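You operate a simulated robot arm through the tools that you are given. There is no shell and no other tool. Be economical: measure what you need, move in short steps, check, and stop when the job is done.

The job below is to be done with a simulated two-armed robot. You get a single attempt, and the scene is never put back.

TASK
Give the blue bundle two more strokes, then let its knob right off in the beige dish.
Fine: one hand holds the bundle or the dish while the knob turns back; the board ends down.

The check looks at the end state, three seconds after you hand in, the way a careful person would. Anything else that was tipped, shoved, dropped, spilled or broken makes it a failure.

THE ROBOT
Two 7-joint arms with two-finger parallel grippers on one trunk, on a base that drives. Base frame: it is fixed to the floor where the robot stands at the start and does not move with it; the origin is under the middle of the robot, x ahead of it, y to its left, z up; the surface under the hand at the start is at about z = 80. Readings come in cm, rad, newtons and seconds.
The left shoulder is at the start at [7, 13, 121.2], the right one opposite. With the tool pointing down near the work surface each hand reaches from about 10 to 50 cm from the robot's upright axis, wherever it stands, measured 20 degrees to its own side. Places, roughly: inside of the beige dish [80, -40, 80]; knob of the blue bundle [50, 20, 100]; knob of the cream bundle [60, -20, 90]; sledge lever [60, 0, 100]; weighted board [40, 10, 90]. Payload 1.57 kg a hand.
Tool frame (each hand has its own): the origin (TCP) lies between the finger pads and is the grasp point; the fingertips stand 3 cm ahead of it; z points along the fingers, y is the line along which they close. Largest opening 8 cm; finger width 1.7, thickness 1.2; the body of the gripper, 4 by 8.2 cm, starts 8 cm behind the TCP.
Orientation is that of the tool frame in the base frame, as [roll, pitch, yaw] about the fixed x, y, z axes, in that order (R = Rz(yaw) Ry(pitch) Rx(roll)). With the fingers straight down and closing along the base's y, the tool's x points along the base's -x, its y along +y and its z along -z.

THE INTERFACE
- The arms move only by the tool drive_tool. It takes "left_commands", "right_commands" or both (then of equal length, played together; a hand with none holds still); each is a list of rows, each a list of 7 numbers: the shift along the tool's x, y, z in mm, then the turn, a rotation vector about the tool's x, y, z in rad, then the finger opening in mm, from 0 to 80. In form: [[x, y, z, wx, wy, wz, claw], ...]. A call has 1 to 12 rows; each row is the pose to reach, as a shift and turn from the pose commanded when the call began, along the tool's axes at that moment. Each row takes 0.2 s and may step no farther than 5 cm and 0.15 rad from the row before; otherwise, or with a gripper value out of range, the whole call is refused. Where a pose cannot be reached the arm comes as near as it can. A force on the tool above 50 N (or 10 N above the force at the start of the call, whichever is more), or a blocked arm, ends the call early, and 0.2 s more pass. Each finger travels about 10.8 cm/s and halts on what it meets, pressing with about 37 N; the grip force reading is that of the motor and also rises with nothing between the fingers. The clock runs only during rows and for 0.2 s after the last one: add rows that repeat a pose to give the fingers time. It gives the time, the measured TCP pose, the force on the tool (base axes), the opening and the grip force at its end, in the units of the frame above (readings bear some noise), with the torque about the TCP (base axes, N m) and any sound that the robot's microphone picked up.
- Cameras (640 x 400 px; columns grow to the right, rows downward): "scene" is now at [13.49, 1.64, 143.89]; the picture's right is [0.19, -0.98, 0.00], its down [-0.71, -0.14, -0.69] and it looks along [0.68, 0.13, -0.72] (base axes); focal length 252 px, centre (320, 200). "left" rides on the left gripper at [7.2, 0.7, -12.2] in its tool frame; the picture's right is [-0.09, 1.00, 0.00], its down [-0.84, -0.08, -0.54] and it looks along [-0.54, -0.05, 0.84] (tool axes); focal length 238 px, centre (320, 200). "right" rides on the right gripper at [7.2, -0.7, -12.2] in its tool frame; the picture's right is [0.09, 1.00, 0.00], its down [-0.84, 0.08, -0.54] and it looks along [-0.54, 0.05, 0.84] (tool axes); focal length 238 px, centre (320, 200). There is no depth. A picture from a camera that has moved, and an enlarged one, comes with that camera's place and axes in the base frame and with its lens. The place of the scene camera against the robot may be out by one fixed shift of up to 1.8 cm in any direction.
- camera(camera): a new picture of that camera. No time passes.
- lift_body(by): slides the trunk up (or, below 0, down) by that many cm; the arms and the scene camera ride with it, the base frame stays. It gives what a move gives, with no picture.
- drive_base(legs): drives the robot by 1 to 6 legs, each [ahead, left, turn to the left] in cm, cm and rad, along the robot's own axes; the way and the turn of a leg run together, so that a leg with both is an arc; at most 150 cm and 3.142 rad a leg. The arms and the cameras ride along, it lands a little off, and it stops where it bumps. It gives what a move gives.
- aim_head(pan, tilt): turns the head with the scene camera to pan (to the left, within 1.501 rad either way) and tilt (down, from -0.506 to 1.204), counted from straight ahead of the robot. It gives what a move gives.
- close_up(camera, box): a new picture of the part [left, top, right, bottom] of that camera's present view, enlarged. No time passes.
- job_done(): hands the job in; it is judged then, once.

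Work in short steps. Places have to be worked out from the pictures, the camera data and where the tool is seen: move nearer, look again, correct. Check each grasp and each placing, and mend what went wrong. You have 120 turns and 92 pictures in all, those below and enlarged ones among them. Open the grippers and draw the arms clear of the work before you hand the job in, unless the task says otherwise; then end with one line.

The tools are called by a JSON object that holds its "op" and its "data". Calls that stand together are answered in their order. drive_tool: Moves the arms, as the interface text tells. Its arguments: {"type":"object","properties":{"left_commands":{"type":"array"},"right_commands":{"type":"array"}},"required":[]} The other tools are called the same way: lift_body (by) slides the trunk up or down; drive_base (legs) drives the base; aim_head (pan, tilt) turns the head that bears the scene camera; camera (camera) takes a picture; close_up (camera, box) takes an enlarged picture of a part of a camera's view; job_done () hands the job in.

At the start:

```text
time: 0.0
left_position: [33.28, 18.17, 115.08]
left_orientation: [3.141, 0.002, -3.139]
left_force: [-0.1, -0.2, -0.6]
left_wrist_torque: [0.04, 0.01, -0.02]
left_width: 7.99
left_finger_force: 0.1
right_position: [43.77, -11.99, 99.91]
right_orientation: [-3.142, 0.001, 3.14]
right_force: [0.2, 1.1, -0.3]
right_wrist_torque: [0.0, -0.01, -0.01]
right_width: 7.98
right_finger_force: 0.1
trunk travel left (down, up): [-85.0, 9.0]
robot x, y, heading: [-0.25, 0.41, -0.004]
head pan, tilt: [0.19, 0.803]
```

scene: 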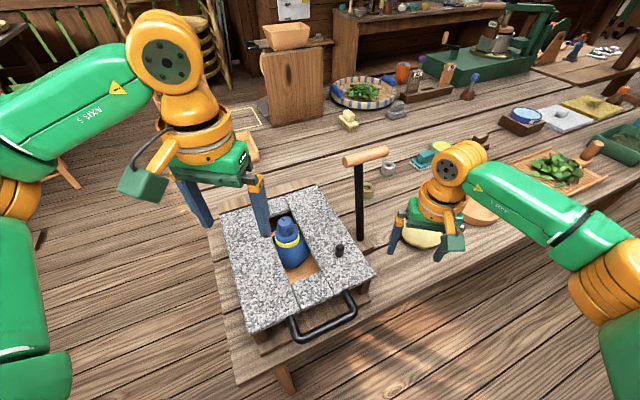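
right: 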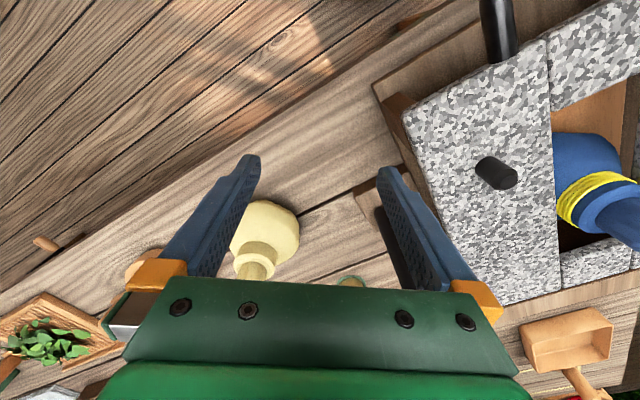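
left: 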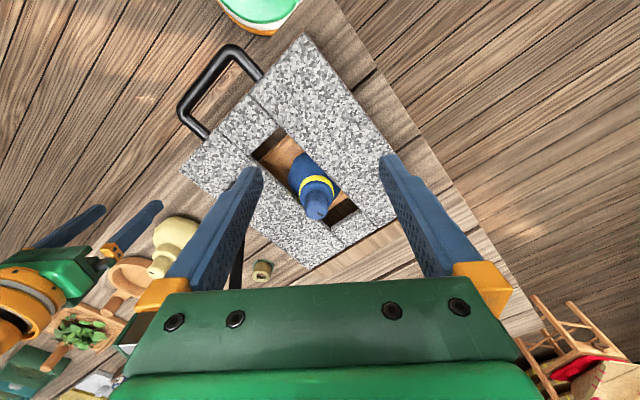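

I'll look closely at the press and the surroundings before touching anything.

{"op": "close_up", "data": {"camera": "scene", "box": [200, 130, 420, 380]}}

{"op": "close_up", "data": {"camera": "scene", "box": [340, 60, 640, 250]}}

{"op": "close_up", "data": {"camera": "left", "box": [150, 20, 420, 290]}}

```text
1.60 times, centred on (310, 255) of scene
camera zoom: at [13.49, 1.64, 143.89], right [0.19, -0.98, 0.0], down [-0.71, -0.14, -0.69], along [0.68, 0.13, -0.72], focal length 403 px, centre (336, 112)
```

zoom: 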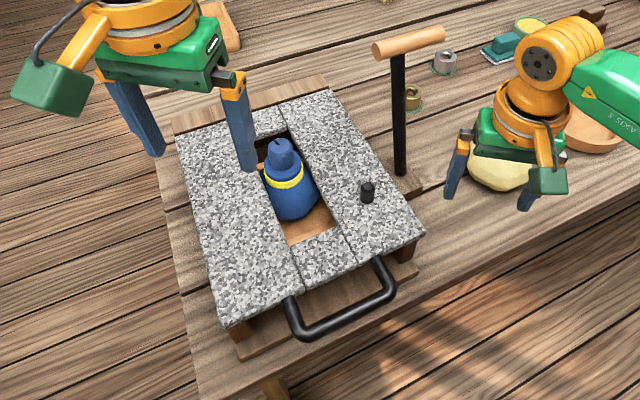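

```text
2.11 times, centred on (490, 155) of scene
camera zoom: at [13.49, 1.64, 143.89], right [0.19, -0.98, 0.0], down [-0.71, -0.14, -0.69], along [0.68, 0.13, -0.72], focal length 531 px, centre (-38, 295)
```

zoom: 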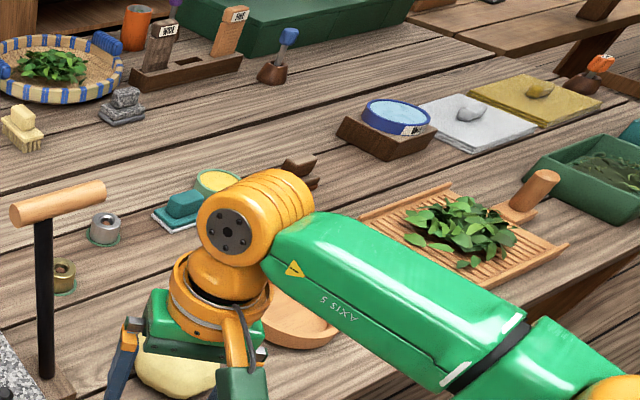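

```text
1.48 times, centred on (285, 155) of left
camera zoom: at [26.02, 18.67, 127.18], right [0.09, 1.0, 0.0], down [0.84, -0.08, 0.54], along [0.54, -0.05, -0.84], focal length 353 px, centre (372, 267)
```

zoom: 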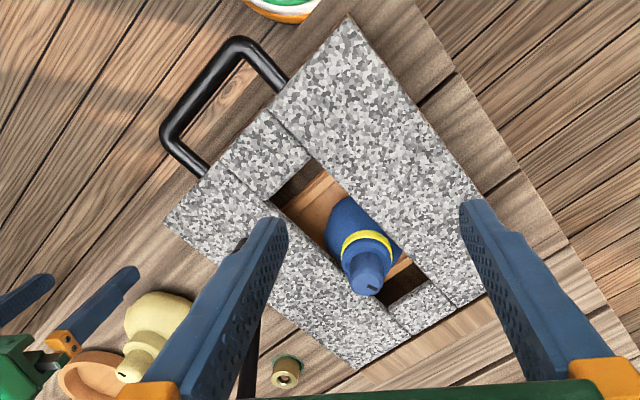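

The right arm hides the dish region. I raise the right hand straight up and look again.

{"op": "drive_tool", "data": {"right_commands": [[0, 0, -50, 0, 0, 0, 80], [30, 0, -100, 0, 0, 0, 80], [60, 0, -150, 0, 0, 0, 80], [100, 0, -180, 0, 0, 0, 80]]}}

{"op": "aim_head", "data": {"pan": -0.35, "tilt": 0.75}}

{"op": "camera", "data": {"camera": "scene"}}

{"op": "camera", "data": {"camera": "right"}}

```text
refused: row 2 steps farther than a row can; nothing moved
```

```text
time: 1.0
left_position: [33.32, 18.13, 115.01]
left_orientation: [3.141, 0.002, -3.139]
left_force: [0.3, 0.7, -1.2]
left_wrist_torque: [-0.01, 0.01, -0.03]
left_width: 8.0
left_finger_force: 0.0
right_position: [43.68, -12.01, 100.06]
right_orientation: [3.141, 0.0, -3.141]
right_force: [-0.3, -0.6, -0.3]
right_wrist_torque: [-0.01, -0.01, 0.02]
right_width: 8.0
right_finger_force: 0.0
trunk travel left (down, up): [-85.0, 9.0]
robot x, y, heading: [0.19, 0.06, 0.005]
head pan, tilt: [-0.351, 0.75]
```

```text
85 pictures are left
camera scene: at [13.37, -2.71, 144.32], right [-0.34, -0.94, 0.0], down [-0.64, 0.23, -0.73], along [0.69, -0.25, -0.68], focal length 252 px, centre (320, 200)
```

scene: 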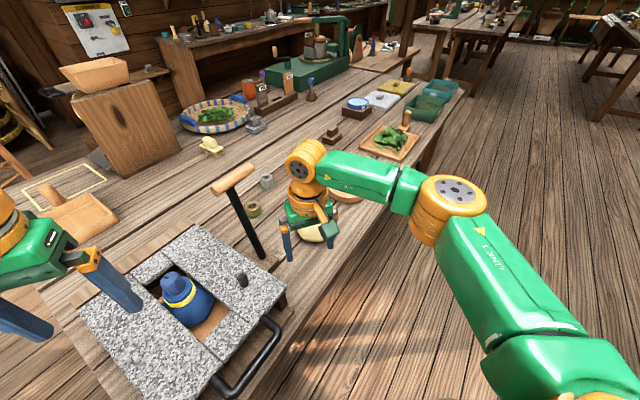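

```text
84 pictures are left
camera right: at [36.66, -12.61, 112.26], right [-0.09, 1.0, 0.0], down [0.84, 0.08, 0.54], along [0.54, 0.05, -0.84], focal length 238 px, centre (320, 200)
```

right: 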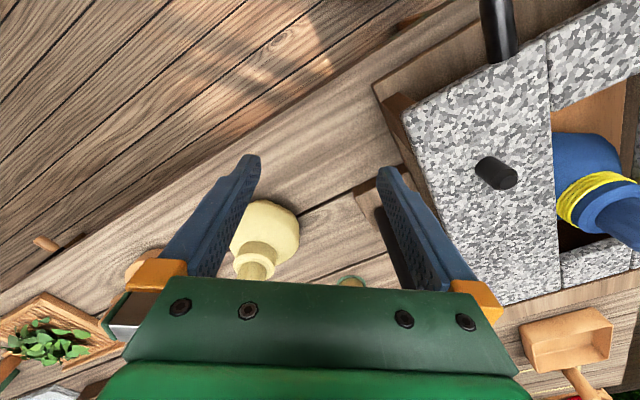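

Now I lift the right hand with smaller steps, and also drop back toward the robot, then look.

{"op": "drive_tool", "data": {"right_commands": [[0, 0, -50, 0, 0, 0, 80], [20, 0, -95, 0, 0, 0, 80], [40, -10, -140, 0, 0, 0, 80], [70, -30, -170, 0, 0, 0, 80], [100, -60, -190, 0, 0, 0, 80], [120, -100, -210, 0, 0, 0, 80]]}}

{"op": "camera", "data": {"camera": "scene"}}

{"op": "camera", "data": {"camera": "right"}}

```text
refused: row 3 steps farther than a row can; nothing moved
```

```text
83 pictures are left
camera scene: at [13.37, -2.71, 144.32], right [-0.34, -0.94, 0.0], down [-0.64, 0.23, -0.73], along [0.69, -0.25, -0.68], focal length 252 px, centre (320, 200)
```

scene: 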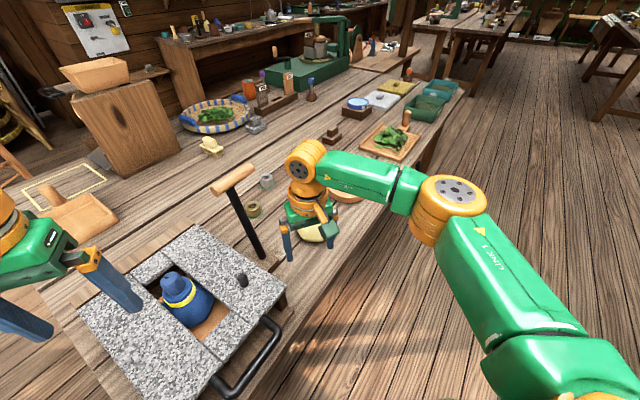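

```text
82 pictures are left
camera right: at [36.66, -12.61, 112.26], right [-0.09, 1.0, 0.0], down [0.84, 0.08, 0.54], along [0.54, 0.05, -0.84], focal length 238 px, centre (320, 200)
```

right: 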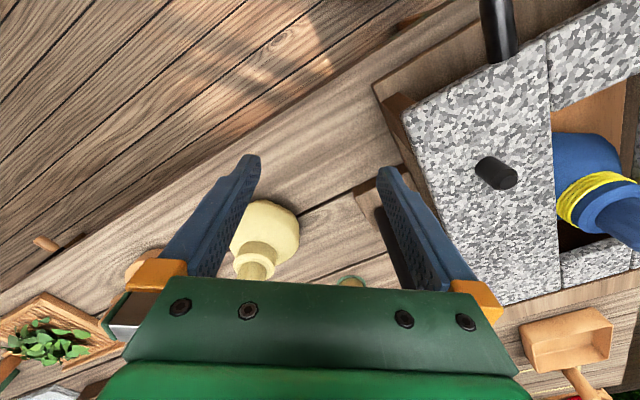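

Wasted two; steps must stay under 5 cm in total. Retry with 4 cm steps.

{"op": "drive_tool", "data": {"right_commands": [[0, 0, -40, 0, 0, 0, 80], [0, 0, -80, 0, 0, 0, 80], [10, 0, -115, 0, 0, 0, 80], [30, -10, -145, 0, 0, 0, 80], [60, -20, -170, 0, 0, 0, 80], [90, -40, -190, 0, 0, 0, 80], [120, -60, -200, 0, 0, 0, 80]]}}

```text
time: 2.6
left_position: [33.08, 17.93, 115.07]
left_orientation: [3.141, 0.004, 3.141]
left_force: [-0.5, 0.7, -0.1]
left_wrist_torque: [0.0, 0.03, 0.03]
left_width: 8.0
left_finger_force: 0.1
right_position: [31.54, -18.07, 119.73]
right_orientation: [3.14, 0.001, 3.141]
right_force: [0.0, 0.3, 0.7]
right_wrist_torque: [0.01, -0.02, 0.01]
right_width: 8.0
right_finger_force: 0.1
trunk travel left (down, up): [-85.0, 9.0]
robot x, y, heading: [0.72, 0.07, -0.001]
head pan, tilt: [-0.351, 0.75]
```

Now a view of the dish area from the scene camera and the right wrist camera.

{"op": "close_up", "data": {"camera": "scene", "box": [160, 60, 480, 260]}}

{"op": "camera", "data": {"camera": "right"}}

```text
2.00 times, centred on (320, 160) of scene
camera zoom: at [13.17, -2.89, 144.34], right [-0.34, -0.94, 0.0], down [-0.64, 0.24, -0.73], along [0.69, -0.25, -0.68], focal length 504 px, centre (320, 280)
```

zoom: 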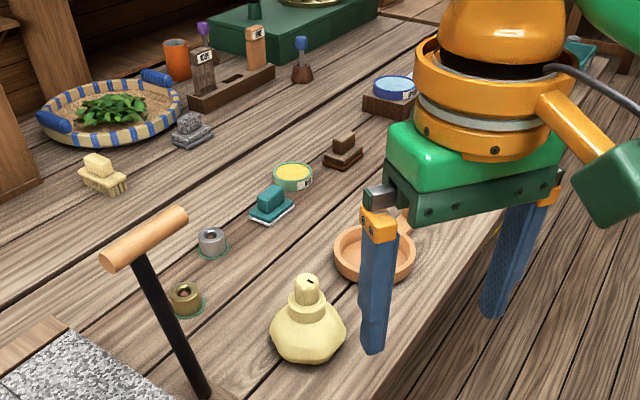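

```text
80 pictures are left
camera right: at [24.39, -18.8, 132.04], right [-0.09, 1.0, 0.0], down [0.84, 0.08, 0.54], along [0.54, 0.05, -0.84], focal length 238 px, centre (320, 200)
```

right: 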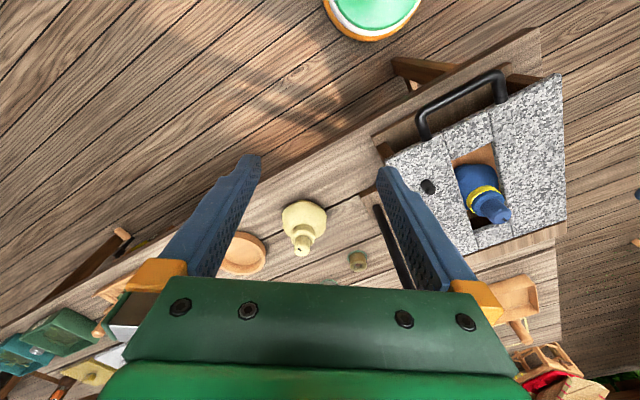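

The round wooden dish is at about [83,-40]. Next I move the left hand aside to see the press whole.

{"op": "drive_tool", "data": {"left_commands": [[0, 30, -30, 0, 0, 0, 80], [20, 60, -50, 0, 0, 0, 80], [40, 90, -70, 0, 0, 0, 80], [60, 120, -80, 0, 0, 0, 80], [80, 150, -90, 0, 0, 0, 80]]}}

{"op": "aim_head", "data": {"pan": 0.3, "tilt": 0.9}}

{"op": "camera", "data": {"camera": "scene"}}

```text
time: 3.8
left_position: [28.7, 32.3, 122.93]
left_orientation: [3.14, 0.002, 3.141]
left_force: [0.1, 0.3, -0.7]
left_wrist_torque: [0.0, 0.02, 0.05]
left_width: 7.99
left_finger_force: 0.1
left hand out of reach, approached as far as the arm can: row 4, 5
right_position: [31.94, -17.91, 119.72]
right_orientation: [-3.14, -0.001, -3.14]
right_force: [-0.4, 0.0, 0.4]
right_wrist_torque: [-0.02, 0.04, 0.0]
right_width: 7.99
right_finger_force: 0.1
trunk travel left (down, up): [-85.0, 9.0]
robot x, y, heading: [0.26, -0.34, -0.001]
head pan, tilt: [-0.351, 0.75]
```

```text
time: 4.8
left_position: [28.74, 32.18, 123.04]
left_orientation: [3.141, 0.002, -3.139]
left_force: [0.2, -0.3, -0.1]
left_wrist_torque: [0.0, -0.04, -0.02]
left_width: 7.98
left_finger_force: 0.0
right_position: [31.67, -18.13, 119.77]
right_orientation: [3.141, 0.0, 3.141]
right_force: [0.5, 0.1, 0.6]
right_wrist_torque: [0.01, 0.02, -0.04]
right_width: 7.99
right_finger_force: 0.1
trunk travel left (down, up): [-85.0, 9.0]
robot x, y, heading: [0.07, -0.17, -0.001]
head pan, tilt: [0.3, 0.901]
```

```text
79 pictures are left
camera scene: at [12.77, 2.33, 143.14], right [0.29, -0.96, 0.0], down [-0.75, -0.23, -0.62], along [0.59, 0.18, -0.78], focal length 252 px, centre (320, 200)
```

scene: 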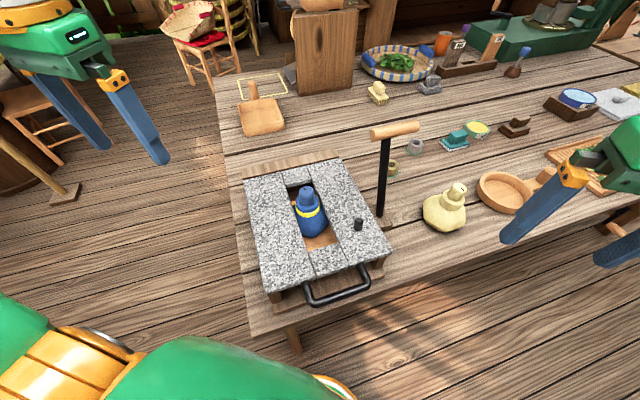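

{"op": "close_up", "data": {"camera": "scene", "box": [230, 110, 430, 310]}}

{"op": "close_up", "data": {"camera": "scene", "box": [400, 110, 600, 235]}}

```text
2.00 times, centred on (330, 210) of scene
camera zoom: at [12.77, 2.33, 143.14], right [0.29, -0.96, 0.0], down [-0.75, -0.23, -0.62], along [0.59, 0.18, -0.78], focal length 504 px, centre (300, 180)
```

zoom: 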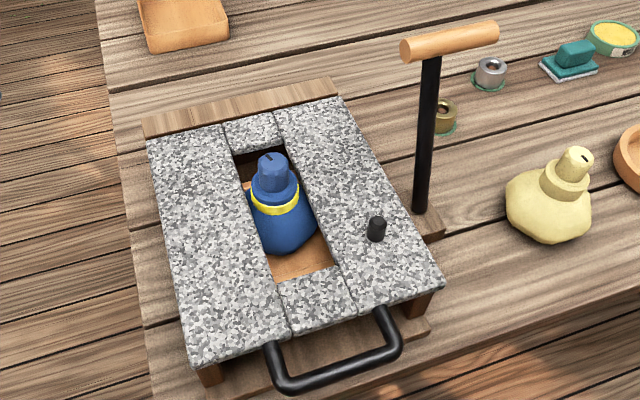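

```text
3.20 times, centred on (500, 172) of scene
camera zoom: at [12.77, 2.33, 143.14], right [0.29, -0.96, 0.0], down [-0.75, -0.23, -0.62], along [0.59, 0.18, -0.78], focal length 807 px, centre (-256, 288)
```

zoom: 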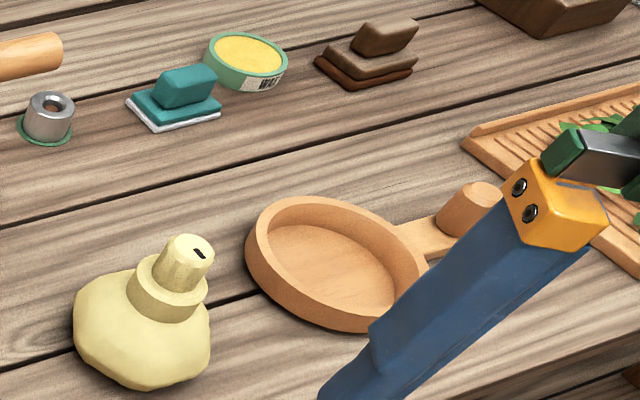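

Board appears yawed about 0.6 rad, with knob, lever, cream bundle and dish all in a line parallel to the table edge. I turn the robot in place to face the table squarely and look again.

{"op": "drive_base", "data": {"legs": [[0, 0, 0.6]]}}

{"op": "aim_head", "data": {"pan": -0.3, "tilt": 0.9}}

{"op": "camera", "data": {"camera": "scene"}}

```text
time: 6.8
left_position: [5.37, 42.72, 123.0]
left_orientation: [-3.14, 0.0, -2.538]
left_force: [0.0, -0.3, 0.4]
left_wrist_torque: [0.05, -0.01, 0.02]
left_width: 7.99
left_finger_force: 0.0
right_position: [36.49, 3.21, 119.67]
right_orientation: [3.139, 0.0, -2.538]
right_force: [-0.1, -0.2, -0.4]
right_wrist_torque: [0.0, 0.0, 0.01]
right_width: 8.01
right_finger_force: 0.0
trunk travel left (down, up): [-85.0, 9.0]
robot x, y, heading: [0.38, 0.15, 0.605]
head pan, tilt: [0.3, 0.901]
```

```text
time: 7.8
left_position: [5.33, 42.84, 122.97]
left_orientation: [3.141, 0.002, -2.539]
left_force: [0.5, 0.0, 0.1]
left_wrist_torque: [-0.01, 0.01, -0.05]
left_width: 7.99
left_finger_force: 0.0
right_position: [36.29, 3.34, 119.76]
right_orientation: [3.141, -0.001, -2.539]
right_force: [0.5, -0.6, -0.1]
right_wrist_torque: [0.0, 0.01, 0.03]
right_width: 8.0
right_finger_force: 0.2
trunk travel left (down, up): [-85.0, 9.0]
robot x, y, heading: [-0.08, 0.05, 0.602]
head pan, tilt: [-0.3, 0.901]
```

```text
76 pictures are left
camera scene: at [11.88, 5.24, 143.14], right [0.3, -0.95, 0.0], down [-0.75, -0.23, -0.62], along [0.59, 0.19, -0.78], focal length 252 px, centre (320, 200)
```

scene: 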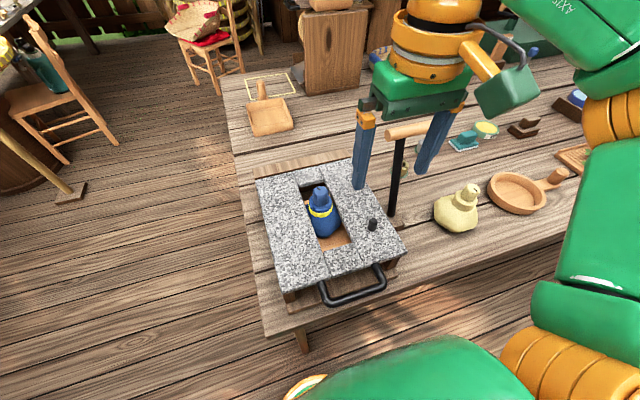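

Sliding right along the table so the lever falls in the right hand's sector.

{"op": "drive_base", "data": {"legs": [[0, -20, 0]]}}

{"op": "aim_head", "data": {"pan": 0.0, "tilt": 0.95}}

{"op": "camera", "data": {"camera": "scene"}}

{"op": "camera", "data": {"camera": "right"}}

```text
time: 9.4
left_position: [16.43, 26.83, 122.82]
left_orientation: [-3.137, 0.001, -2.538]
left_force: [-0.9, 0.3, 0.0]
left_wrist_torque: [-0.05, -0.03, -0.01]
left_width: 8.02
left_finger_force: 0.0
right_position: [47.39, -12.77, 119.85]
right_orientation: [-3.14, -0.001, -2.539]
right_force: [0.1, 0.4, 0.0]
right_wrist_torque: [-0.01, -0.01, -0.02]
right_width: 7.99
right_finger_force: 0.0
trunk travel left (down, up): [-85.0, 9.0]
robot x, y, heading: [11.14, -16.62, 0.6]
head pan, tilt: [-0.3, 0.901]
```

```text
time: 10.2
left_position: [16.61, 26.52, 122.93]
left_orientation: [3.14, 0.001, -2.537]
left_force: [-1.0, -0.1, 0.2]
left_wrist_torque: [-0.01, 0.0, -0.02]
left_width: 7.99
left_finger_force: 0.2
right_position: [47.59, -13.05, 119.92]
right_orientation: [3.141, 0.001, -2.539]
right_force: [0.9, 1.2, -0.4]
right_wrist_torque: [-0.01, 0.03, -0.04]
right_width: 7.96
right_finger_force: 0.0
trunk travel left (down, up): [-85.0, 9.0]
robot x, y, heading: [11.52, -16.27, 0.599]
head pan, tilt: [0.0, 0.949]
```

```text
75 pictures are left
camera scene: at [21.88, -9.18, 142.77], right [0.57, -0.82, 0.0], down [-0.67, -0.46, -0.58], along [0.48, 0.33, -0.81], focal length 252 px, centre (320, 200)
```

scene: 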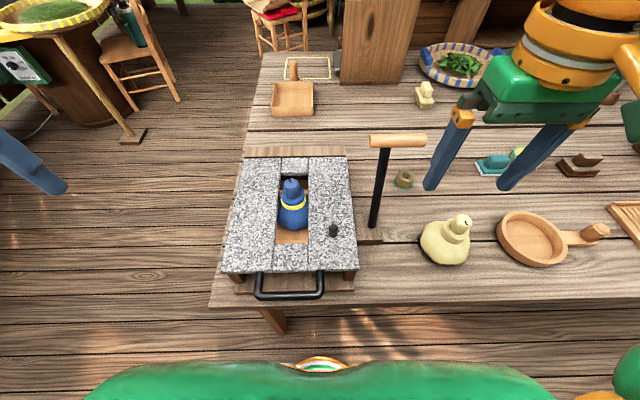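

```text
74 pictures are left
camera right: at [42.03, -17.68, 132.02], right [-0.64, 0.77, 0.0], down [0.65, 0.54, 0.54], along [0.42, 0.35, -0.84], focal length 238 px, centre (320, 200)
```

right: 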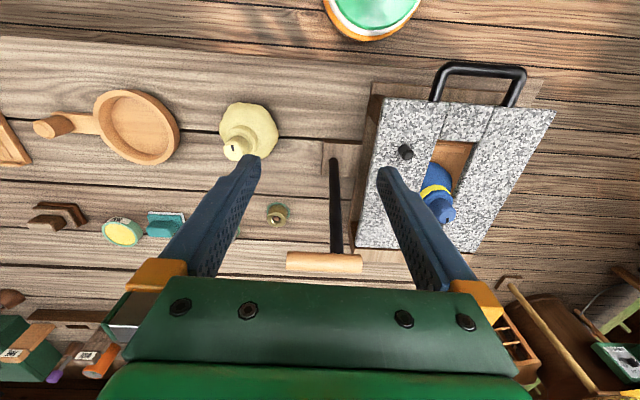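

Alignment is good. I drive 6 cm forward (table edge is about 10 cm ahead of the base), then turn the right hand 90° so that the fingers close fore-aft, for the lever's cross-bar.

{"op": "drive_base", "data": {"legs": [[6, 0, 0]]}}

{"op": "drive_tool", "data": {"right_commands": [[0, 0, 0, 0, 0, -0.14, 80], [0, 0, 0, 0, 0, -0.28, 80], [0, 0, 0, 0, 0, -0.42, 80], [0, 0, 0, 0, 0, -0.56, 80], [0, 0, 0, 0, 0, -0.7, 80], [0, 0, 0, 0, 0, -0.84, 80], [0, 0, 0, 0, 0, -0.98, 80], [0, 0, 0, 0, 0, -1.12, 80], [0, 0, 0, 0, 0, -1.26, 80], [0, 0, 0, 0, 0, -1.4, 80], [0, 0, 0, 0, 0, -1.54, 80], [0, 0, 0, 0, 0, -1.57, 80]]}}

{"op": "camera", "data": {"camera": "right"}}

```text
time: 11.2
left_position: [20.76, 29.44, 123.18]
left_orientation: [3.141, 0.012, -2.538]
left_force: [-0.1, -0.1, -0.4]
left_wrist_torque: [0.02, -0.04, -0.01]
left_width: 8.03
left_finger_force: 0.1
right_position: [51.63, -10.21, 120.04]
right_orientation: [-3.141, 0.01, -2.54]
right_force: [-1.1, -0.4, -0.8]
right_wrist_torque: [0.06, -0.1, 0.0]
right_width: 8.0
right_finger_force: 0.1
trunk travel left (down, up): [-85.0, 9.0]
robot x, y, heading: [16.52, -12.82, 0.603]
head pan, tilt: [0.0, 0.949]
```

```text
time: 13.8
left_position: [21.42, 29.82, 123.06]
left_orientation: [3.141, 0.001, -2.537]
left_force: [0.0, 0.0, -0.7]
left_wrist_torque: [-0.01, 0.01, 0.01]
left_width: 7.99
left_finger_force: 0.0
right_position: [42.59, -9.03, 116.53]
right_orientation: [-3.14, -0.001, -0.969]
right_force: [-0.4, -0.1, 0.5]
right_wrist_torque: [0.02, 0.05, -0.01]
right_width: 8.02
right_finger_force: 0.0
right hand out of reach, approached as far as the arm can: row 7, 8, 9, 10, 11, 12
trunk travel left (down, up): [-85.0, 9.0]
robot x, y, heading: [16.18, -13.11, 0.603]
head pan, tilt: [0.0, 0.949]
```

```text
73 pictures are left
camera right: at [47.24, -14.62, 128.76], right [-0.77, -0.64, 0.0], down [-0.54, 0.65, 0.54], along [-0.35, 0.42, -0.84], focal length 238 px, centre (320, 200)
```

right: 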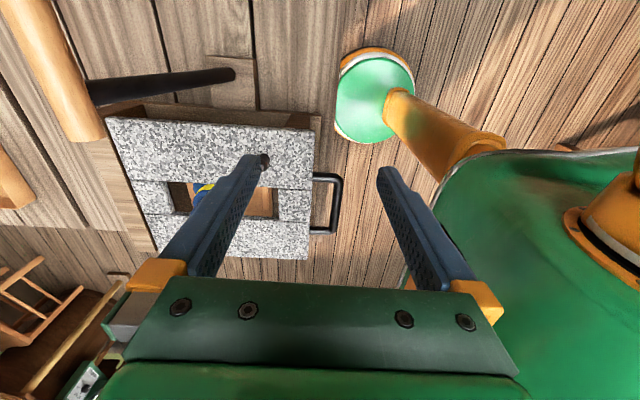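

The position came out short at this height; I raise the trunk for more reach over the tall lever and read again.

{"op": "lift_body", "data": {"by": 9}}

{"op": "drive_tool", "data": {"right_commands": [[0, 0, 20, 0, 0, 0, 80], [0, 0, 40, 0, 0, 0, 80]]}}

{"op": "camera", "data": {"camera": "right"}}

```text
time: 15.1
left_position: [21.37, 29.93, 132.08]
left_orientation: [3.141, 0.003, -2.539]
left_force: [0.8, -0.6, -0.9]
left_wrist_torque: [-0.01, 0.02, 0.0]
left_width: 7.99
left_finger_force: 0.0
right_position: [42.73, -8.97, 125.54]
right_orientation: [3.141, 0.0, -0.97]
right_force: [-0.2, 1.1, 0.3]
right_wrist_torque: [-0.01, -0.02, 0.0]
right_width: 8.0
right_finger_force: 0.1
trunk travel left (down, up): [-94.0, 0.0]
robot x, y, heading: [15.91, -13.13, 0.603]
head pan, tilt: [0.0, 0.949]
```

```text
time: 15.7
left_position: [21.43, 29.84, 131.9]
left_orientation: [-3.141, 0.001, -2.537]
left_force: [-0.5, 1.0, -0.3]
left_wrist_torque: [-0.02, 0.01, 0.01]
left_width: 8.01
left_finger_force: 0.0
right_position: [42.7, -8.96, 121.44]
right_orientation: [-3.14, 0.001, -0.971]
right_force: [0.0, 0.4, -0.1]
right_wrist_torque: [0.0, -0.01, 0.01]
right_width: 7.99
right_finger_force: 0.1
trunk travel left (down, up): [-94.0, 0.0]
robot x, y, heading: [16.29, -12.55, 0.599]
head pan, tilt: [0.0, 0.949]
```

```text
72 pictures are left
camera right: at [47.4, -14.59, 133.62], right [-0.77, -0.64, 0.0], down [-0.54, 0.65, 0.54], along [-0.35, 0.42, -0.84], focal length 238 px, centre (320, 200)
```

right: 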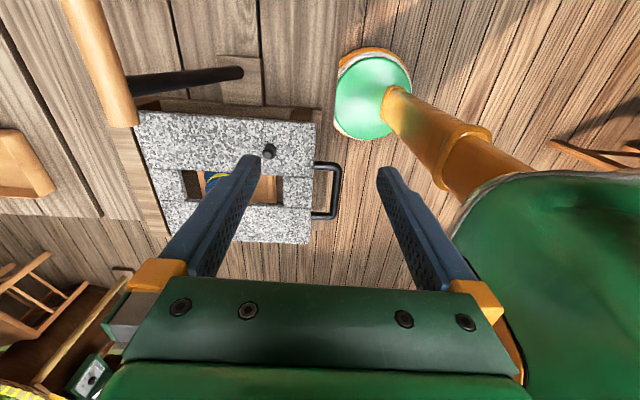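

Two views agree on the cross-bar at about u=43.5 cm ahead, 15 cm right, z≈109 (base [60.6,-0.7,109]). I move the right hand above it.

{"op": "drive_tool", "data": {"right_commands": [[5, -40, 0, 0, 0, 0, 80], [10, -80, 0, 0, 0, 0, 80], [18, -115, 0, 0, 0, 0, 80], [25, -150, 0, 0, 0, 0, 80], [33, -190, 0, 0, 0, 0, 80]]}}

{"op": "camera", "data": {"camera": "right"}}

{"op": "camera", "data": {"camera": "scene"}}

```text
time: 16.9
left_position: [21.45, 29.9, 132.09]
left_orientation: [3.141, 0.002, -2.538]
left_force: [0.4, 0.4, 0.3]
left_wrist_torque: [0.02, -0.03, -0.01]
left_width: 8.0
left_finger_force: 0.0
right_position: [43.28, -5.19, 120.46]
right_orientation: [-3.14, 0.0, -0.972]
right_force: [0.1, 0.2, -0.1]
right_wrist_torque: [-0.01, 0.02, 0.01]
right_width: 8.01
right_finger_force: 0.0
right hand out of reach, approached as far as the arm can: row 1, 2, 3, 4, 5
trunk travel left (down, up): [-94.0, 0.0]
robot x, y, heading: [16.23, -13.03, 0.602]
head pan, tilt: [0.0, 0.949]
```

```text
71 pictures are left
camera right: at [47.89, -10.85, 132.71], right [-0.77, -0.64, 0.0], down [-0.54, 0.65, 0.54], along [-0.34, 0.42, -0.84], focal length 238 px, centre (320, 200)
```

right: 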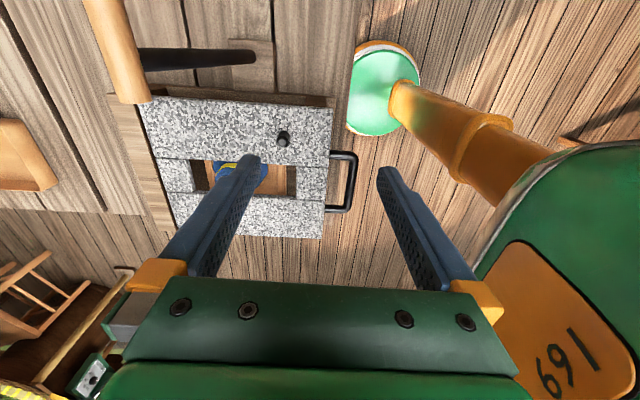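

```text
70 pictures are left
camera scene: at [26.7, -5.8, 151.77], right [0.57, -0.82, 0.0], down [-0.67, -0.46, -0.58], along [0.48, 0.33, -0.81], focal length 252 px, centre (320, 200)
```

scene: 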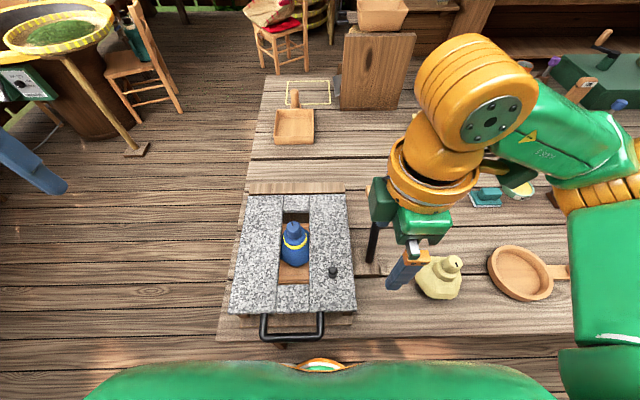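

This yaw folds the arm against a limit. I'll rotate back and try the opposite quarter turn.

{"op": "drive_tool", "data": {"right_commands": [[0, 0, 0, 0, 0, 0.14, 80], [0, 0, 0, 0, 0, 0.28, 80], [0, 0, 0, 0, 0, 0.42, 80], [0, 0, 0, 0, 0, 0.56, 80], [0, 0, 0, 0, 0, 0.7, 80], [0, 0, 0, 0, 0, 0.84, 80], [0, 0, 0, 0, 0, 0.98, 80], [0, 0, 0, 0, 0, 1.12, 80], [0, 0, 0, 0, 0, 1.26, 80], [0, 0, 0, 0, 0, 1.4, 80], [0, 0, 0, 0, 0, 1.54, 80], [0, 0, 0, 0, 0, 1.57, 80]]}}

{"op": "drive_tool", "data": {"right_commands": [[0, 0, 0, 0, 0, 0.14, 80], [0, 0, 0, 0, 0, 0.28, 80], [0, 0, 0, 0, 0, 0.42, 80], [0, 0, 0, 0, 0, 0.56, 80], [0, 0, 0, 0, 0, 0.7, 80], [0, 0, 0, 0, 0, 0.84, 80], [0, 0, 0, 0, 0, 0.98, 80], [0, 0, 0, 0, 0, 1.12, 80], [0, 0, 0, 0, 0, 1.26, 80], [0, 0, 0, 0, 0, 1.4, 80], [0, 0, 0, 0, 0, 1.54, 80], [0, 0, 0, 0, 0, 1.57, 80]]}}

```text
time: 19.4
left_position: [21.5, 29.87, 132.09]
left_orientation: [-3.141, 0.002, -2.537]
left_force: [0.4, 1.4, 0.2]
left_wrist_torque: [0.02, 0.02, 0.02]
left_width: 8.01
left_finger_force: 0.0
right_position: [43.18, -6.03, 120.51]
right_orientation: [3.141, 0.001, -2.543]
right_force: [-1.2, 0.8, 0.0]
right_wrist_torque: [0.02, 0.02, -0.02]
right_width: 8.01
right_finger_force: 0.1
trunk travel left (down, up): [-94.0, 0.0]
robot x, y, heading: [15.71, -12.89, 0.603]
head pan, tilt: [0.0, 0.949]
```

```text
time: 22.1
left_position: [21.55, 29.93, 132.0]
left_orientation: [3.141, 0.001, -2.538]
left_force: [0.8, 0.5, -0.2]
left_wrist_torque: [0.01, -0.01, -0.01]
left_width: 8.01
left_finger_force: 0.1
right_position: [43.04, -5.76, 120.55]
right_orientation: [3.138, 0.0, 2.173]
right_force: [-0.2, 0.2, -0.2]
right_wrist_torque: [0.03, 0.02, 0.0]
right_width: 7.99
right_finger_force: 0.0
trunk travel left (down, up): [-94.0, 0.0]
robot x, y, heading: [16.11, -12.5, 0.607]
head pan, tilt: [0.0, 0.949]
```

This yaw works. Now tool +y is forward, +x is left; I move above the bar.

{"op": "drive_tool", "data": {"right_commands": [[-10, 35, 0, 0, 0, 0, 80], [-20, 70, 0, 0, 0, 0, 80], [-35, 105, 0, 0, 0, 0, 80], [-45, 140, 0, 0, 0, 0, 80], [-54, 173, 0, 0, 0, 0, 80]]}}

{"op": "camera", "data": {"camera": "right"}}

{"op": "camera", "data": {"camera": "scene"}}

```text
time: 23.2
left_position: [21.52, 30.11, 131.93]
left_orientation: [3.141, 0.0, -2.538]
left_force: [-1.2, 0.4, 0.0]
left_wrist_torque: [-0.04, 0.02, -0.01]
left_width: 8.0
left_finger_force: 0.1
right_position: [60.59, -0.51, 120.54]
right_orientation: [3.141, 0.002, 2.173]
right_force: [-0.6, 0.9, -0.3]
right_wrist_torque: [0.02, 0.01, -0.03]
right_width: 7.99
right_finger_force: 0.1
trunk travel left (down, up): [-94.0, 0.0]
robot x, y, heading: [16.43, -12.86, 0.601]
head pan, tilt: [0.0, 0.949]
```

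```text
69 pictures are left
camera right: at [56.01, 5.2, 132.77], right [0.77, 0.64, 0.0], down [0.54, -0.65, 0.54], along [0.35, -0.42, -0.84], focal length 238 px, centre (320, 200)
```

right: 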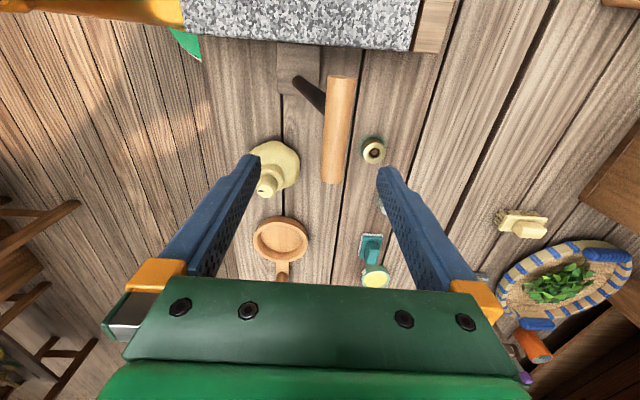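

```text
68 pictures are left
camera scene: at [26.81, -5.67, 151.76], right [0.57, -0.82, 0.0], down [-0.67, -0.46, -0.58], along [0.48, 0.33, -0.81], focal length 252 px, centre (320, 200)
```

scene: 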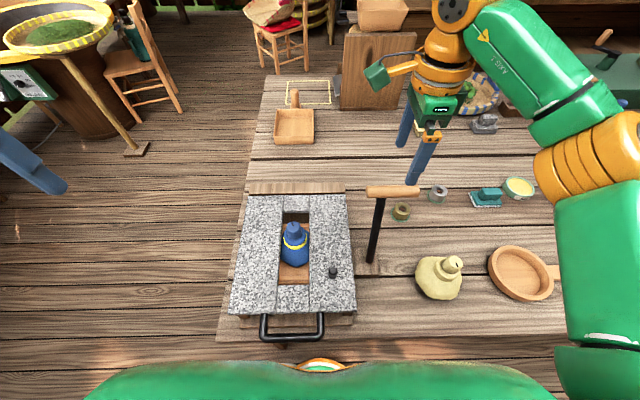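

The bar is about 1.7 cm further forward than the hand. I correct and descend in steps with the fingers open.

{"op": "drive_tool", "data": {"right_commands": [[0, 17, 20, 0, 0, 0, 80], [0, 17, 45, 0, 0, 0, 80], [0, 17, 60, 0, 0, 0, 80]]}}

{"op": "camera", "data": {"camera": "right"}}

```text
time: 24.1
left_position: [21.49, 29.95, 132.05]
left_orientation: [-3.141, 0.003, -2.54]
left_force: [0.7, -0.2, -0.5]
left_wrist_torque: [-0.03, -0.02, 0.0]
left_width: 8.02
left_finger_force: 0.1
right_position: [61.95, 0.5, 114.51]
right_orientation: [3.14, -0.002, 2.174]
right_force: [0.7, 1.8, 1.6]
right_wrist_torque: [-0.01, -0.01, -0.02]
right_width: 7.99
right_finger_force: 0.1
trunk travel left (down, up): [-94.0, 0.0]
robot x, y, heading: [16.08, -12.83, 0.602]
head pan, tilt: [0.0, 0.949]
```

```text
67 pictures are left
camera right: at [57.26, 6.02, 126.84], right [0.77, 0.64, 0.0], down [0.54, -0.65, 0.54], along [0.35, -0.41, -0.84], focal length 238 px, centre (320, 200)
```

right: 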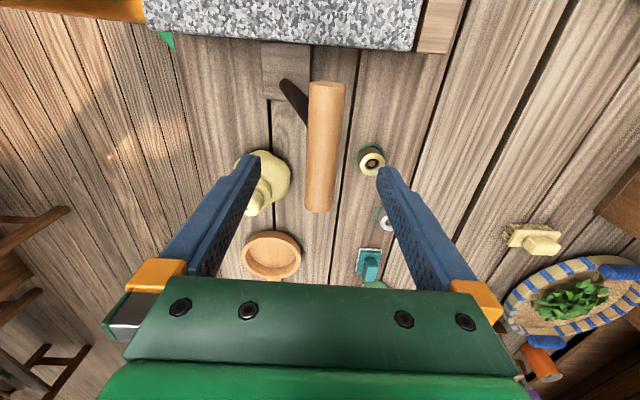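

Centred on the bar. Descending the remaining 5 cm.

{"op": "drive_tool", "data": {"right_commands": [[0, 2, 15, 0, 0, 0, 80], [0, 3, 30, 0, 0, 0, 80], [0, 3, 45, 0, 0, 0, 80]]}}

{"op": "camera", "data": {"camera": "right"}}

{"op": "close_up", "data": {"camera": "scene", "box": [320, 90, 520, 290]}}

```text
time: 24.9
left_position: [21.44, 29.93, 132.06]
left_orientation: [3.141, 0.001, -2.537]
left_force: [-0.2, -1.1, 0.9]
left_wrist_torque: [-0.02, 0.0, -0.01]
left_width: 8.02
left_finger_force: 0.1
right_position: [62.27, 0.63, 109.98]
right_orientation: [3.139, 0.001, 2.174]
right_force: [0.1, 0.5, 0.0]
right_wrist_torque: [0.01, 0.02, -0.01]
right_width: 7.99
right_finger_force: 0.0
trunk travel left (down, up): [-94.0, 0.0]
robot x, y, heading: [15.99, -13.12, 0.605]
head pan, tilt: [0.0, 0.949]
```

```text
66 pictures are left
camera right: at [57.68, 6.14, 122.24], right [0.77, 0.64, 0.0], down [0.54, -0.65, 0.54], along [0.35, -0.42, -0.84], focal length 238 px, centre (320, 200)
```

right: 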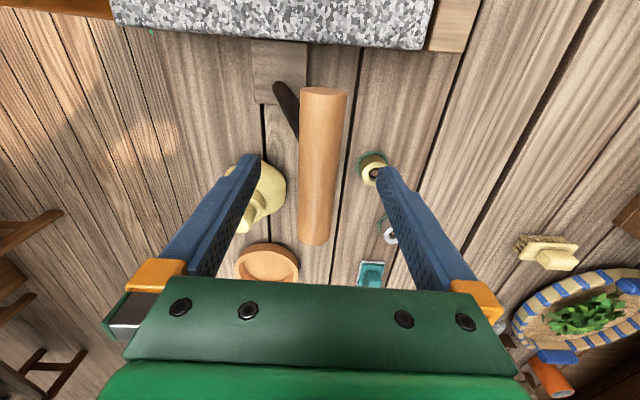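

```text
2.00 times, centred on (420, 190) of scene
camera zoom: at [26.72, -5.82, 151.77], right [0.57, -0.82, 0.0], down [-0.67, -0.46, -0.58], along [0.48, 0.33, -0.81], focal length 504 px, centre (120, 220)
```

zoom: 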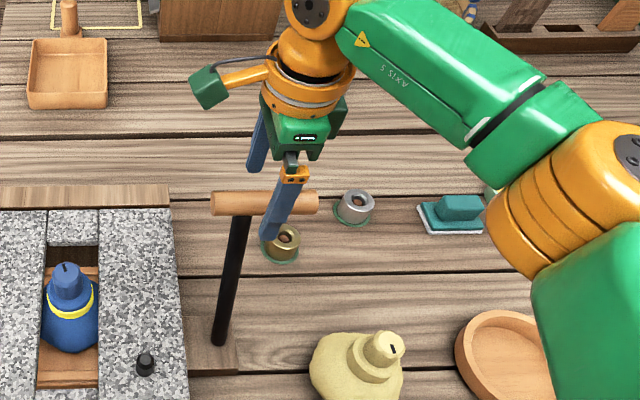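

The bar lies between the fingers, about 1.2 cm below the TCP. I lower a bit and close.

{"op": "drive_tool", "data": {"right_commands": [[4, 0, 12, 0, 0, 0, 80], [4, 0, 12, 0, 0, 0, 50], [4, 0, 12, 0, 0, 0, 20], [4, 0, 12, 0, 0, 0, 10], [4, 0, 12, 0, 0, 0, 10]]}}

{"op": "close_up", "data": {"camera": "scene", "box": [220, 90, 460, 330]}}

```text
time: 26.1
left_position: [21.44, 29.93, 131.93]
left_orientation: [-3.141, 0.0, -2.538]
left_force: [-0.4, 0.6, -0.6]
left_wrist_torque: [0.0, -0.01, 0.03]
left_width: 8.01
left_finger_force: 0.1
right_position: [61.91, 0.9, 108.9]
right_orientation: [3.139, 0.001, 2.175]
right_force: [-2.7, -2.6, -5.0]
right_wrist_torque: [-0.33, 0.42, 0.77]
right_width: 2.77
right_finger_force: 38.8
trunk travel left (down, up): [-94.0, 0.0]
robot x, y, heading: [16.36, -13.14, 0.602]
head pan, tilt: [0.0, 0.949]
```

```text
1.67 times, centred on (340, 210) of scene
camera zoom: at [26.64, -5.86, 151.77], right [0.57, -0.82, 0.0], down [-0.67, -0.46, -0.58], along [0.48, 0.33, -0.81], focal length 420 px, centre (287, 183)
```

zoom: 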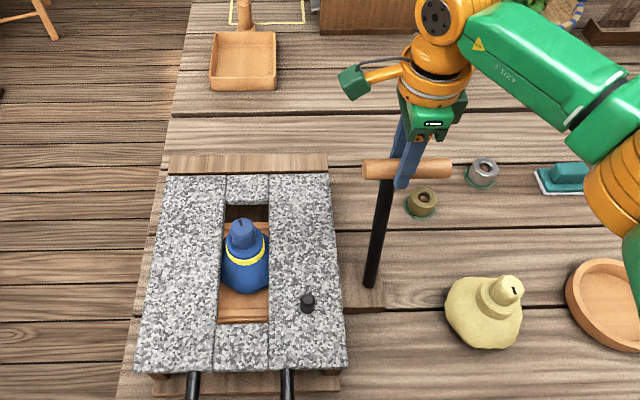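

Bar gripped (2.77 cm). I pull the lever gently 2 cm toward the robot and look at what moves.

{"op": "drive_tool", "data": {"right_commands": [[0, -10, 0, 0, 0, 0, 10], [0, -20, 0, 0, 0, 0, 10], [0, -30, 0, 0, 0, 0, 10]]}}

{"op": "close_up", "data": {"camera": "scene", "box": [220, 90, 460, 330]}}

```text
time: 26.9
left_position: [21.07, 29.77, 132.13]
left_orientation: [-3.142, 0.006, -2.54]
left_force: [0.5, 0.2, 0.8]
left_wrist_torque: [-0.01, 0.0, -0.01]
left_width: 8.01
left_finger_force: 0.1
right_position: [59.24, -0.95, 109.26]
right_orientation: [3.135, -0.003, 2.172]
right_force: [6.5, 0.0, 31.2]
right_wrist_torque: [0.03, -0.11, 0.63]
right_width: 2.77
right_finger_force: 38.3
trunk travel left (down, up): [-94.0, 0.0]
robot x, y, heading: [16.05, -13.04, 0.607]
head pan, tilt: [0.0, 0.949]
```

```text
1.67 times, centred on (340, 210) of scene
camera zoom: at [26.29, -6.04, 151.84], right [0.57, -0.82, 0.0], down [-0.67, -0.46, -0.58], along [0.48, 0.33, -0.81], focal length 420 px, centre (287, 183)
```

zoom: 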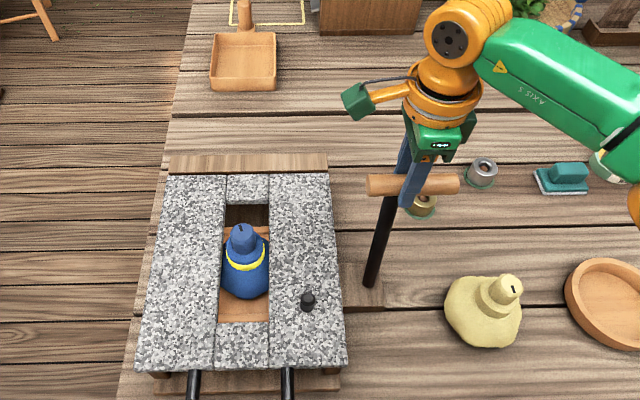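

The lever pivots at its foot, and the upward force comes from the arc. I follow the arc: slightly up now, then down past vertical, watching force.

{"op": "drive_tool", "data": {"right_commands": [[0, 0, -5, 0, 0, 0, 10], [0, -10, -6, 0, 0, 0, 10], [0, -20, -7, 0, 0, 0, 10], [0, -30, -7, 0, 0, 0, 10], [0, -40, -7, 0, 0, 0, 10]]}}

{"op": "close_up", "data": {"camera": "scene", "box": [220, 90, 460, 330]}}

```text
time: 28.1
left_position: [21.89, 29.97, 131.98]
left_orientation: [3.138, -0.001, -2.539]
left_force: [0.5, -0.1, 0.5]
left_wrist_torque: [0.01, -0.02, 0.0]
left_width: 7.99
left_finger_force: 0.1
right_position: [56.54, -2.97, 109.46]
right_orientation: [-3.141, 0.0, 2.173]
right_force: [8.3, 2.1, -6.6]
right_wrist_torque: [-0.13, -0.63, 0.62]
right_width: 2.79
right_finger_force: 37.4
trunk travel left (down, up): [-94.0, 0.0]
robot x, y, heading: [15.97, -12.8, 0.604]
head pan, tilt: [0.0, 0.949]
```

```text
1.67 times, centred on (340, 210) of scene
camera zoom: at [27.25, -5.74, 151.73], right [0.57, -0.82, 0.0], down [-0.67, -0.46, -0.58], along [0.48, 0.33, -0.82], focal length 420 px, centre (287, 183)
```

zoom: 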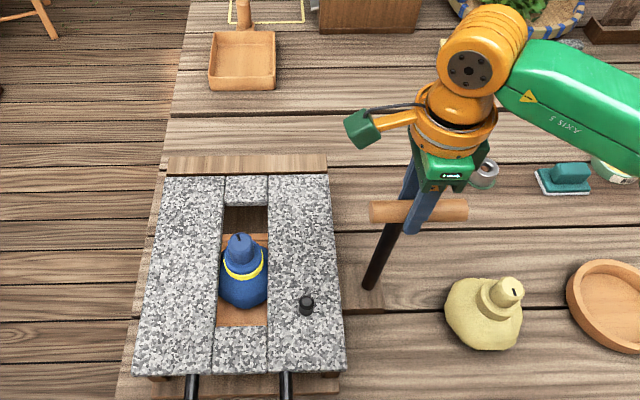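

The sledge slides under the bundle as the lever comes back; forces are low. Continuing the pull past vertical.

{"op": "drive_tool", "data": {"right_commands": [[0, -10, 0, 0, 0, 0, 10], [0, -20, 1, 0, 0, 0, 10], [0, -30, 3, 0, 0, 0, 10], [0, -40, 5, 0, 0, 0, 10], [0, -50, 7, 0, 0, 0, 10]]}}

{"op": "close_up", "data": {"camera": "scene", "box": [220, 90, 460, 330]}}

```text
time: 29.2
left_position: [21.88, 29.8, 132.05]
left_orientation: [3.138, 0.002, -2.539]
left_force: [0.2, 0.0, 0.3]
left_wrist_torque: [0.01, 0.03, -0.02]
left_width: 8.0
left_finger_force: 0.1
right_position: [52.38, -5.84, 108.68]
right_orientation: [-3.141, -0.004, 2.171]
right_force: [8.4, -0.4, 2.4]
right_wrist_torque: [0.6, -0.56, 0.34]
right_width: 2.79
right_finger_force: 37.6
trunk travel left (down, up): [-94.0, 0.0]
robot x, y, heading: [16.08, -13.0, 0.604]
head pan, tilt: [0.0, 0.949]
```

```text
1.67 times, centred on (340, 210) of scene
camera zoom: at [27.23, -5.88, 151.74], right [0.57, -0.82, 0.0], down [-0.67, -0.46, -0.58], along [0.48, 0.33, -0.81], focal length 420 px, centre (287, 183)
```

zoom: 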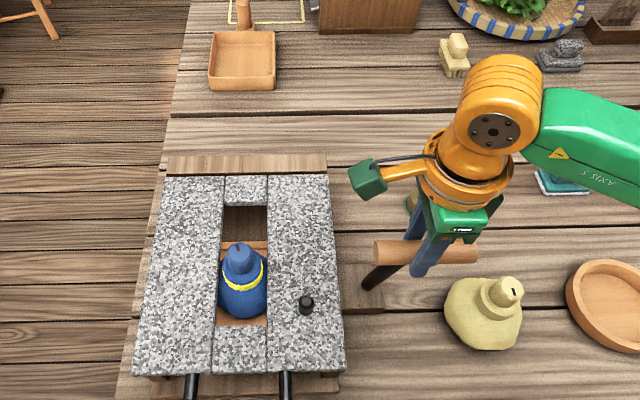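

Still free. Another 4 cm along the arc, watching for the end stop.

{"op": "drive_tool", "data": {"right_commands": [[0, -10, 2, 0, 0, 0, 10], [0, -20, 5, 0, 0, 0, 10], [0, -30, 8, 0, 0, 0, 10], [0, -40, 12, 0, 0, 0, 10]]}}

{"op": "close_up", "data": {"camera": "scene", "box": [220, 90, 460, 330]}}

```text
time: 30.2
left_position: [21.98, 29.81, 132.11]
left_orientation: [3.138, 0.0, -2.537]
left_force: [-0.4, 0.4, -0.2]
left_wrist_torque: [0.02, 0.01, 0.01]
left_width: 7.98
left_finger_force: 0.0
right_position: [48.99, -8.27, 107.57]
right_orientation: [-3.139, -0.003, 2.174]
right_force: [8.4, -2.1, 3.9]
right_wrist_torque: [1.01, -0.73, 0.07]
right_width: 2.98
right_finger_force: 39.6
trunk travel left (down, up): [-94.0, 0.0]
robot x, y, heading: [15.86, -12.6, 0.606]
head pan, tilt: [0.0, 0.949]
```

```text
1.67 times, centred on (340, 210) of scene
camera zoom: at [27.23, -6.01, 151.74], right [0.57, -0.82, 0.0], down [-0.67, -0.46, -0.58], along [0.48, 0.33, -0.81], focal length 420 px, centre (287, 183)
```

zoom: 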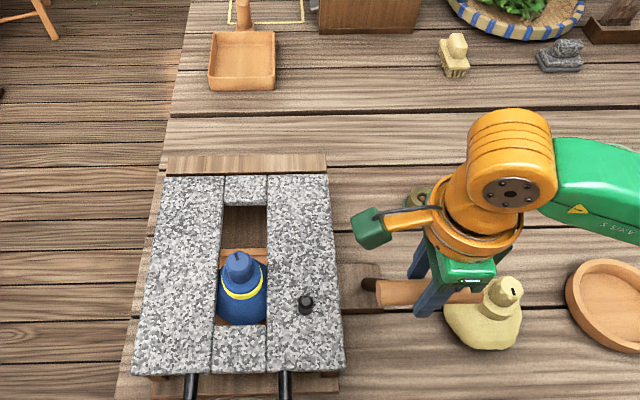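

Still moving, bar starting to twist against the fingers; I tilt the hand with the lever while pulling further.

{"op": "drive_tool", "data": {"right_commands": [[0, -3, 1, -0.12, 0, 0, 10], [0, -8, 3, -0.24, 0, 0, 10], [0, -16, 7, -0.3, 0, 0, 10], [0, -24, 12, -0.33, 0, 0, 10], [0, -32, 16, -0.36, 0, 0, 10]]}}

{"op": "close_up", "data": {"camera": "scene", "box": [220, 90, 460, 330]}}

```text
time: 31.4
left_position: [20.69, 28.71, 132.43]
left_orientation: [3.137, 0.014, -2.538]
left_force: [-0.2, 0.5, 0.2]
left_wrist_torque: [0.01, 0.0, 0.04]
left_width: 8.0
left_finger_force: 0.1
right_position: [47.92, -7.71, 105.19]
right_orientation: [2.768, -0.006, 2.172]
right_force: [-3.7, -17.3, 32.7]
right_wrist_torque: [-0.18, -0.11, 0.65]
right_width: 2.8
right_finger_force: 38.1
right hand out of reach, approached as far as the arm can: row 3, 4, 5
trunk travel left (down, up): [-94.0, 0.0]
robot x, y, heading: [16.28, -12.83, 0.603]
head pan, tilt: [0.0, 0.949]
```

```text
1.67 times, centred on (340, 210) of scene
camera zoom: at [25.77, -7.1, 151.92], right [0.57, -0.82, 0.0], down [-0.67, -0.46, -0.59], along [0.48, 0.34, -0.81], focal length 420 px, centre (287, 183)
```

zoom: 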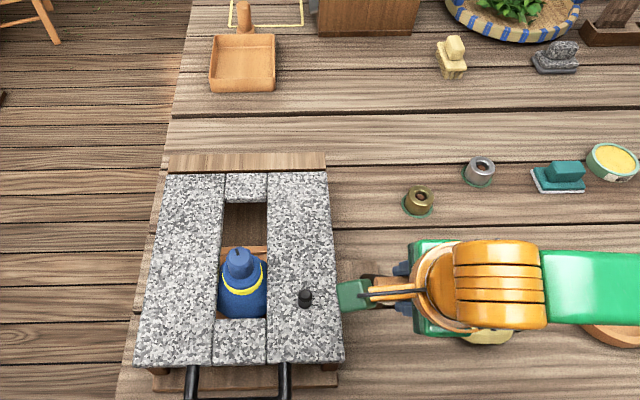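

The arm hit its limit and the hand sank below the bar's arc. I relax: undo most of the tilt and raise slightly, then read forces.

{"op": "drive_tool", "data": {"right_commands": [[0, 0, -8, 0.1, 0, 0, 10], [0, 0, -16, 0.2, 0, 0, 10], [0, 0, -20, 0.2, 0, 0, 10]]}}

{"op": "camera", "data": {"camera": "right"}}

{"op": "camera", "data": {"camera": "left"}}

```text
time: 32.2
left_position: [22.27, 30.15, 131.88]
left_orientation: [3.14, -0.004, -2.536]
left_force: [-0.3, 0.7, -0.5]
left_wrist_torque: [-0.01, 0.02, 0.02]
left_width: 8.01
left_finger_force: 0.1
right_position: [48.58, -7.11, 106.6]
right_orientation: [2.986, -0.003, 2.173]
right_force: [9.0, 3.1, -14.2]
right_wrist_torque: [0.44, -1.21, 0.24]
right_width: 3.08
right_finger_force: 39.6
trunk travel left (down, up): [-94.0, 0.0]
robot x, y, heading: [15.93, -12.89, 0.605]
head pan, tilt: [0.0, 0.949]
```

```text
58 pictures are left
camera right: at [42.54, -2.6, 118.6], right [0.76, 0.63, 0.15], down [0.47, -0.7, 0.54], along [0.45, -0.34, -0.82], focal length 238 px, centre (320, 200)
```

right: 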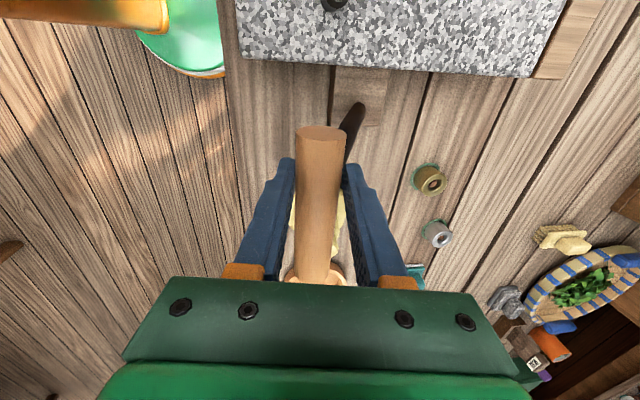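

```text
57 pictures are left
camera left: at [15.98, 26.57, 144.05], right [-0.49, 0.87, 0.0], down [0.74, 0.41, 0.54], along [0.47, 0.27, -0.84], focal length 238 px, centre (320, 200)
```

left: 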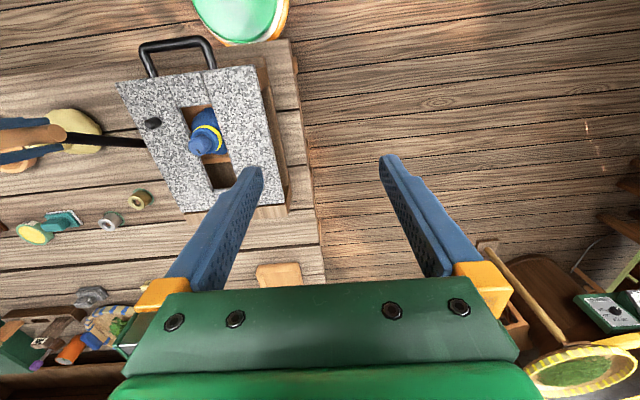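

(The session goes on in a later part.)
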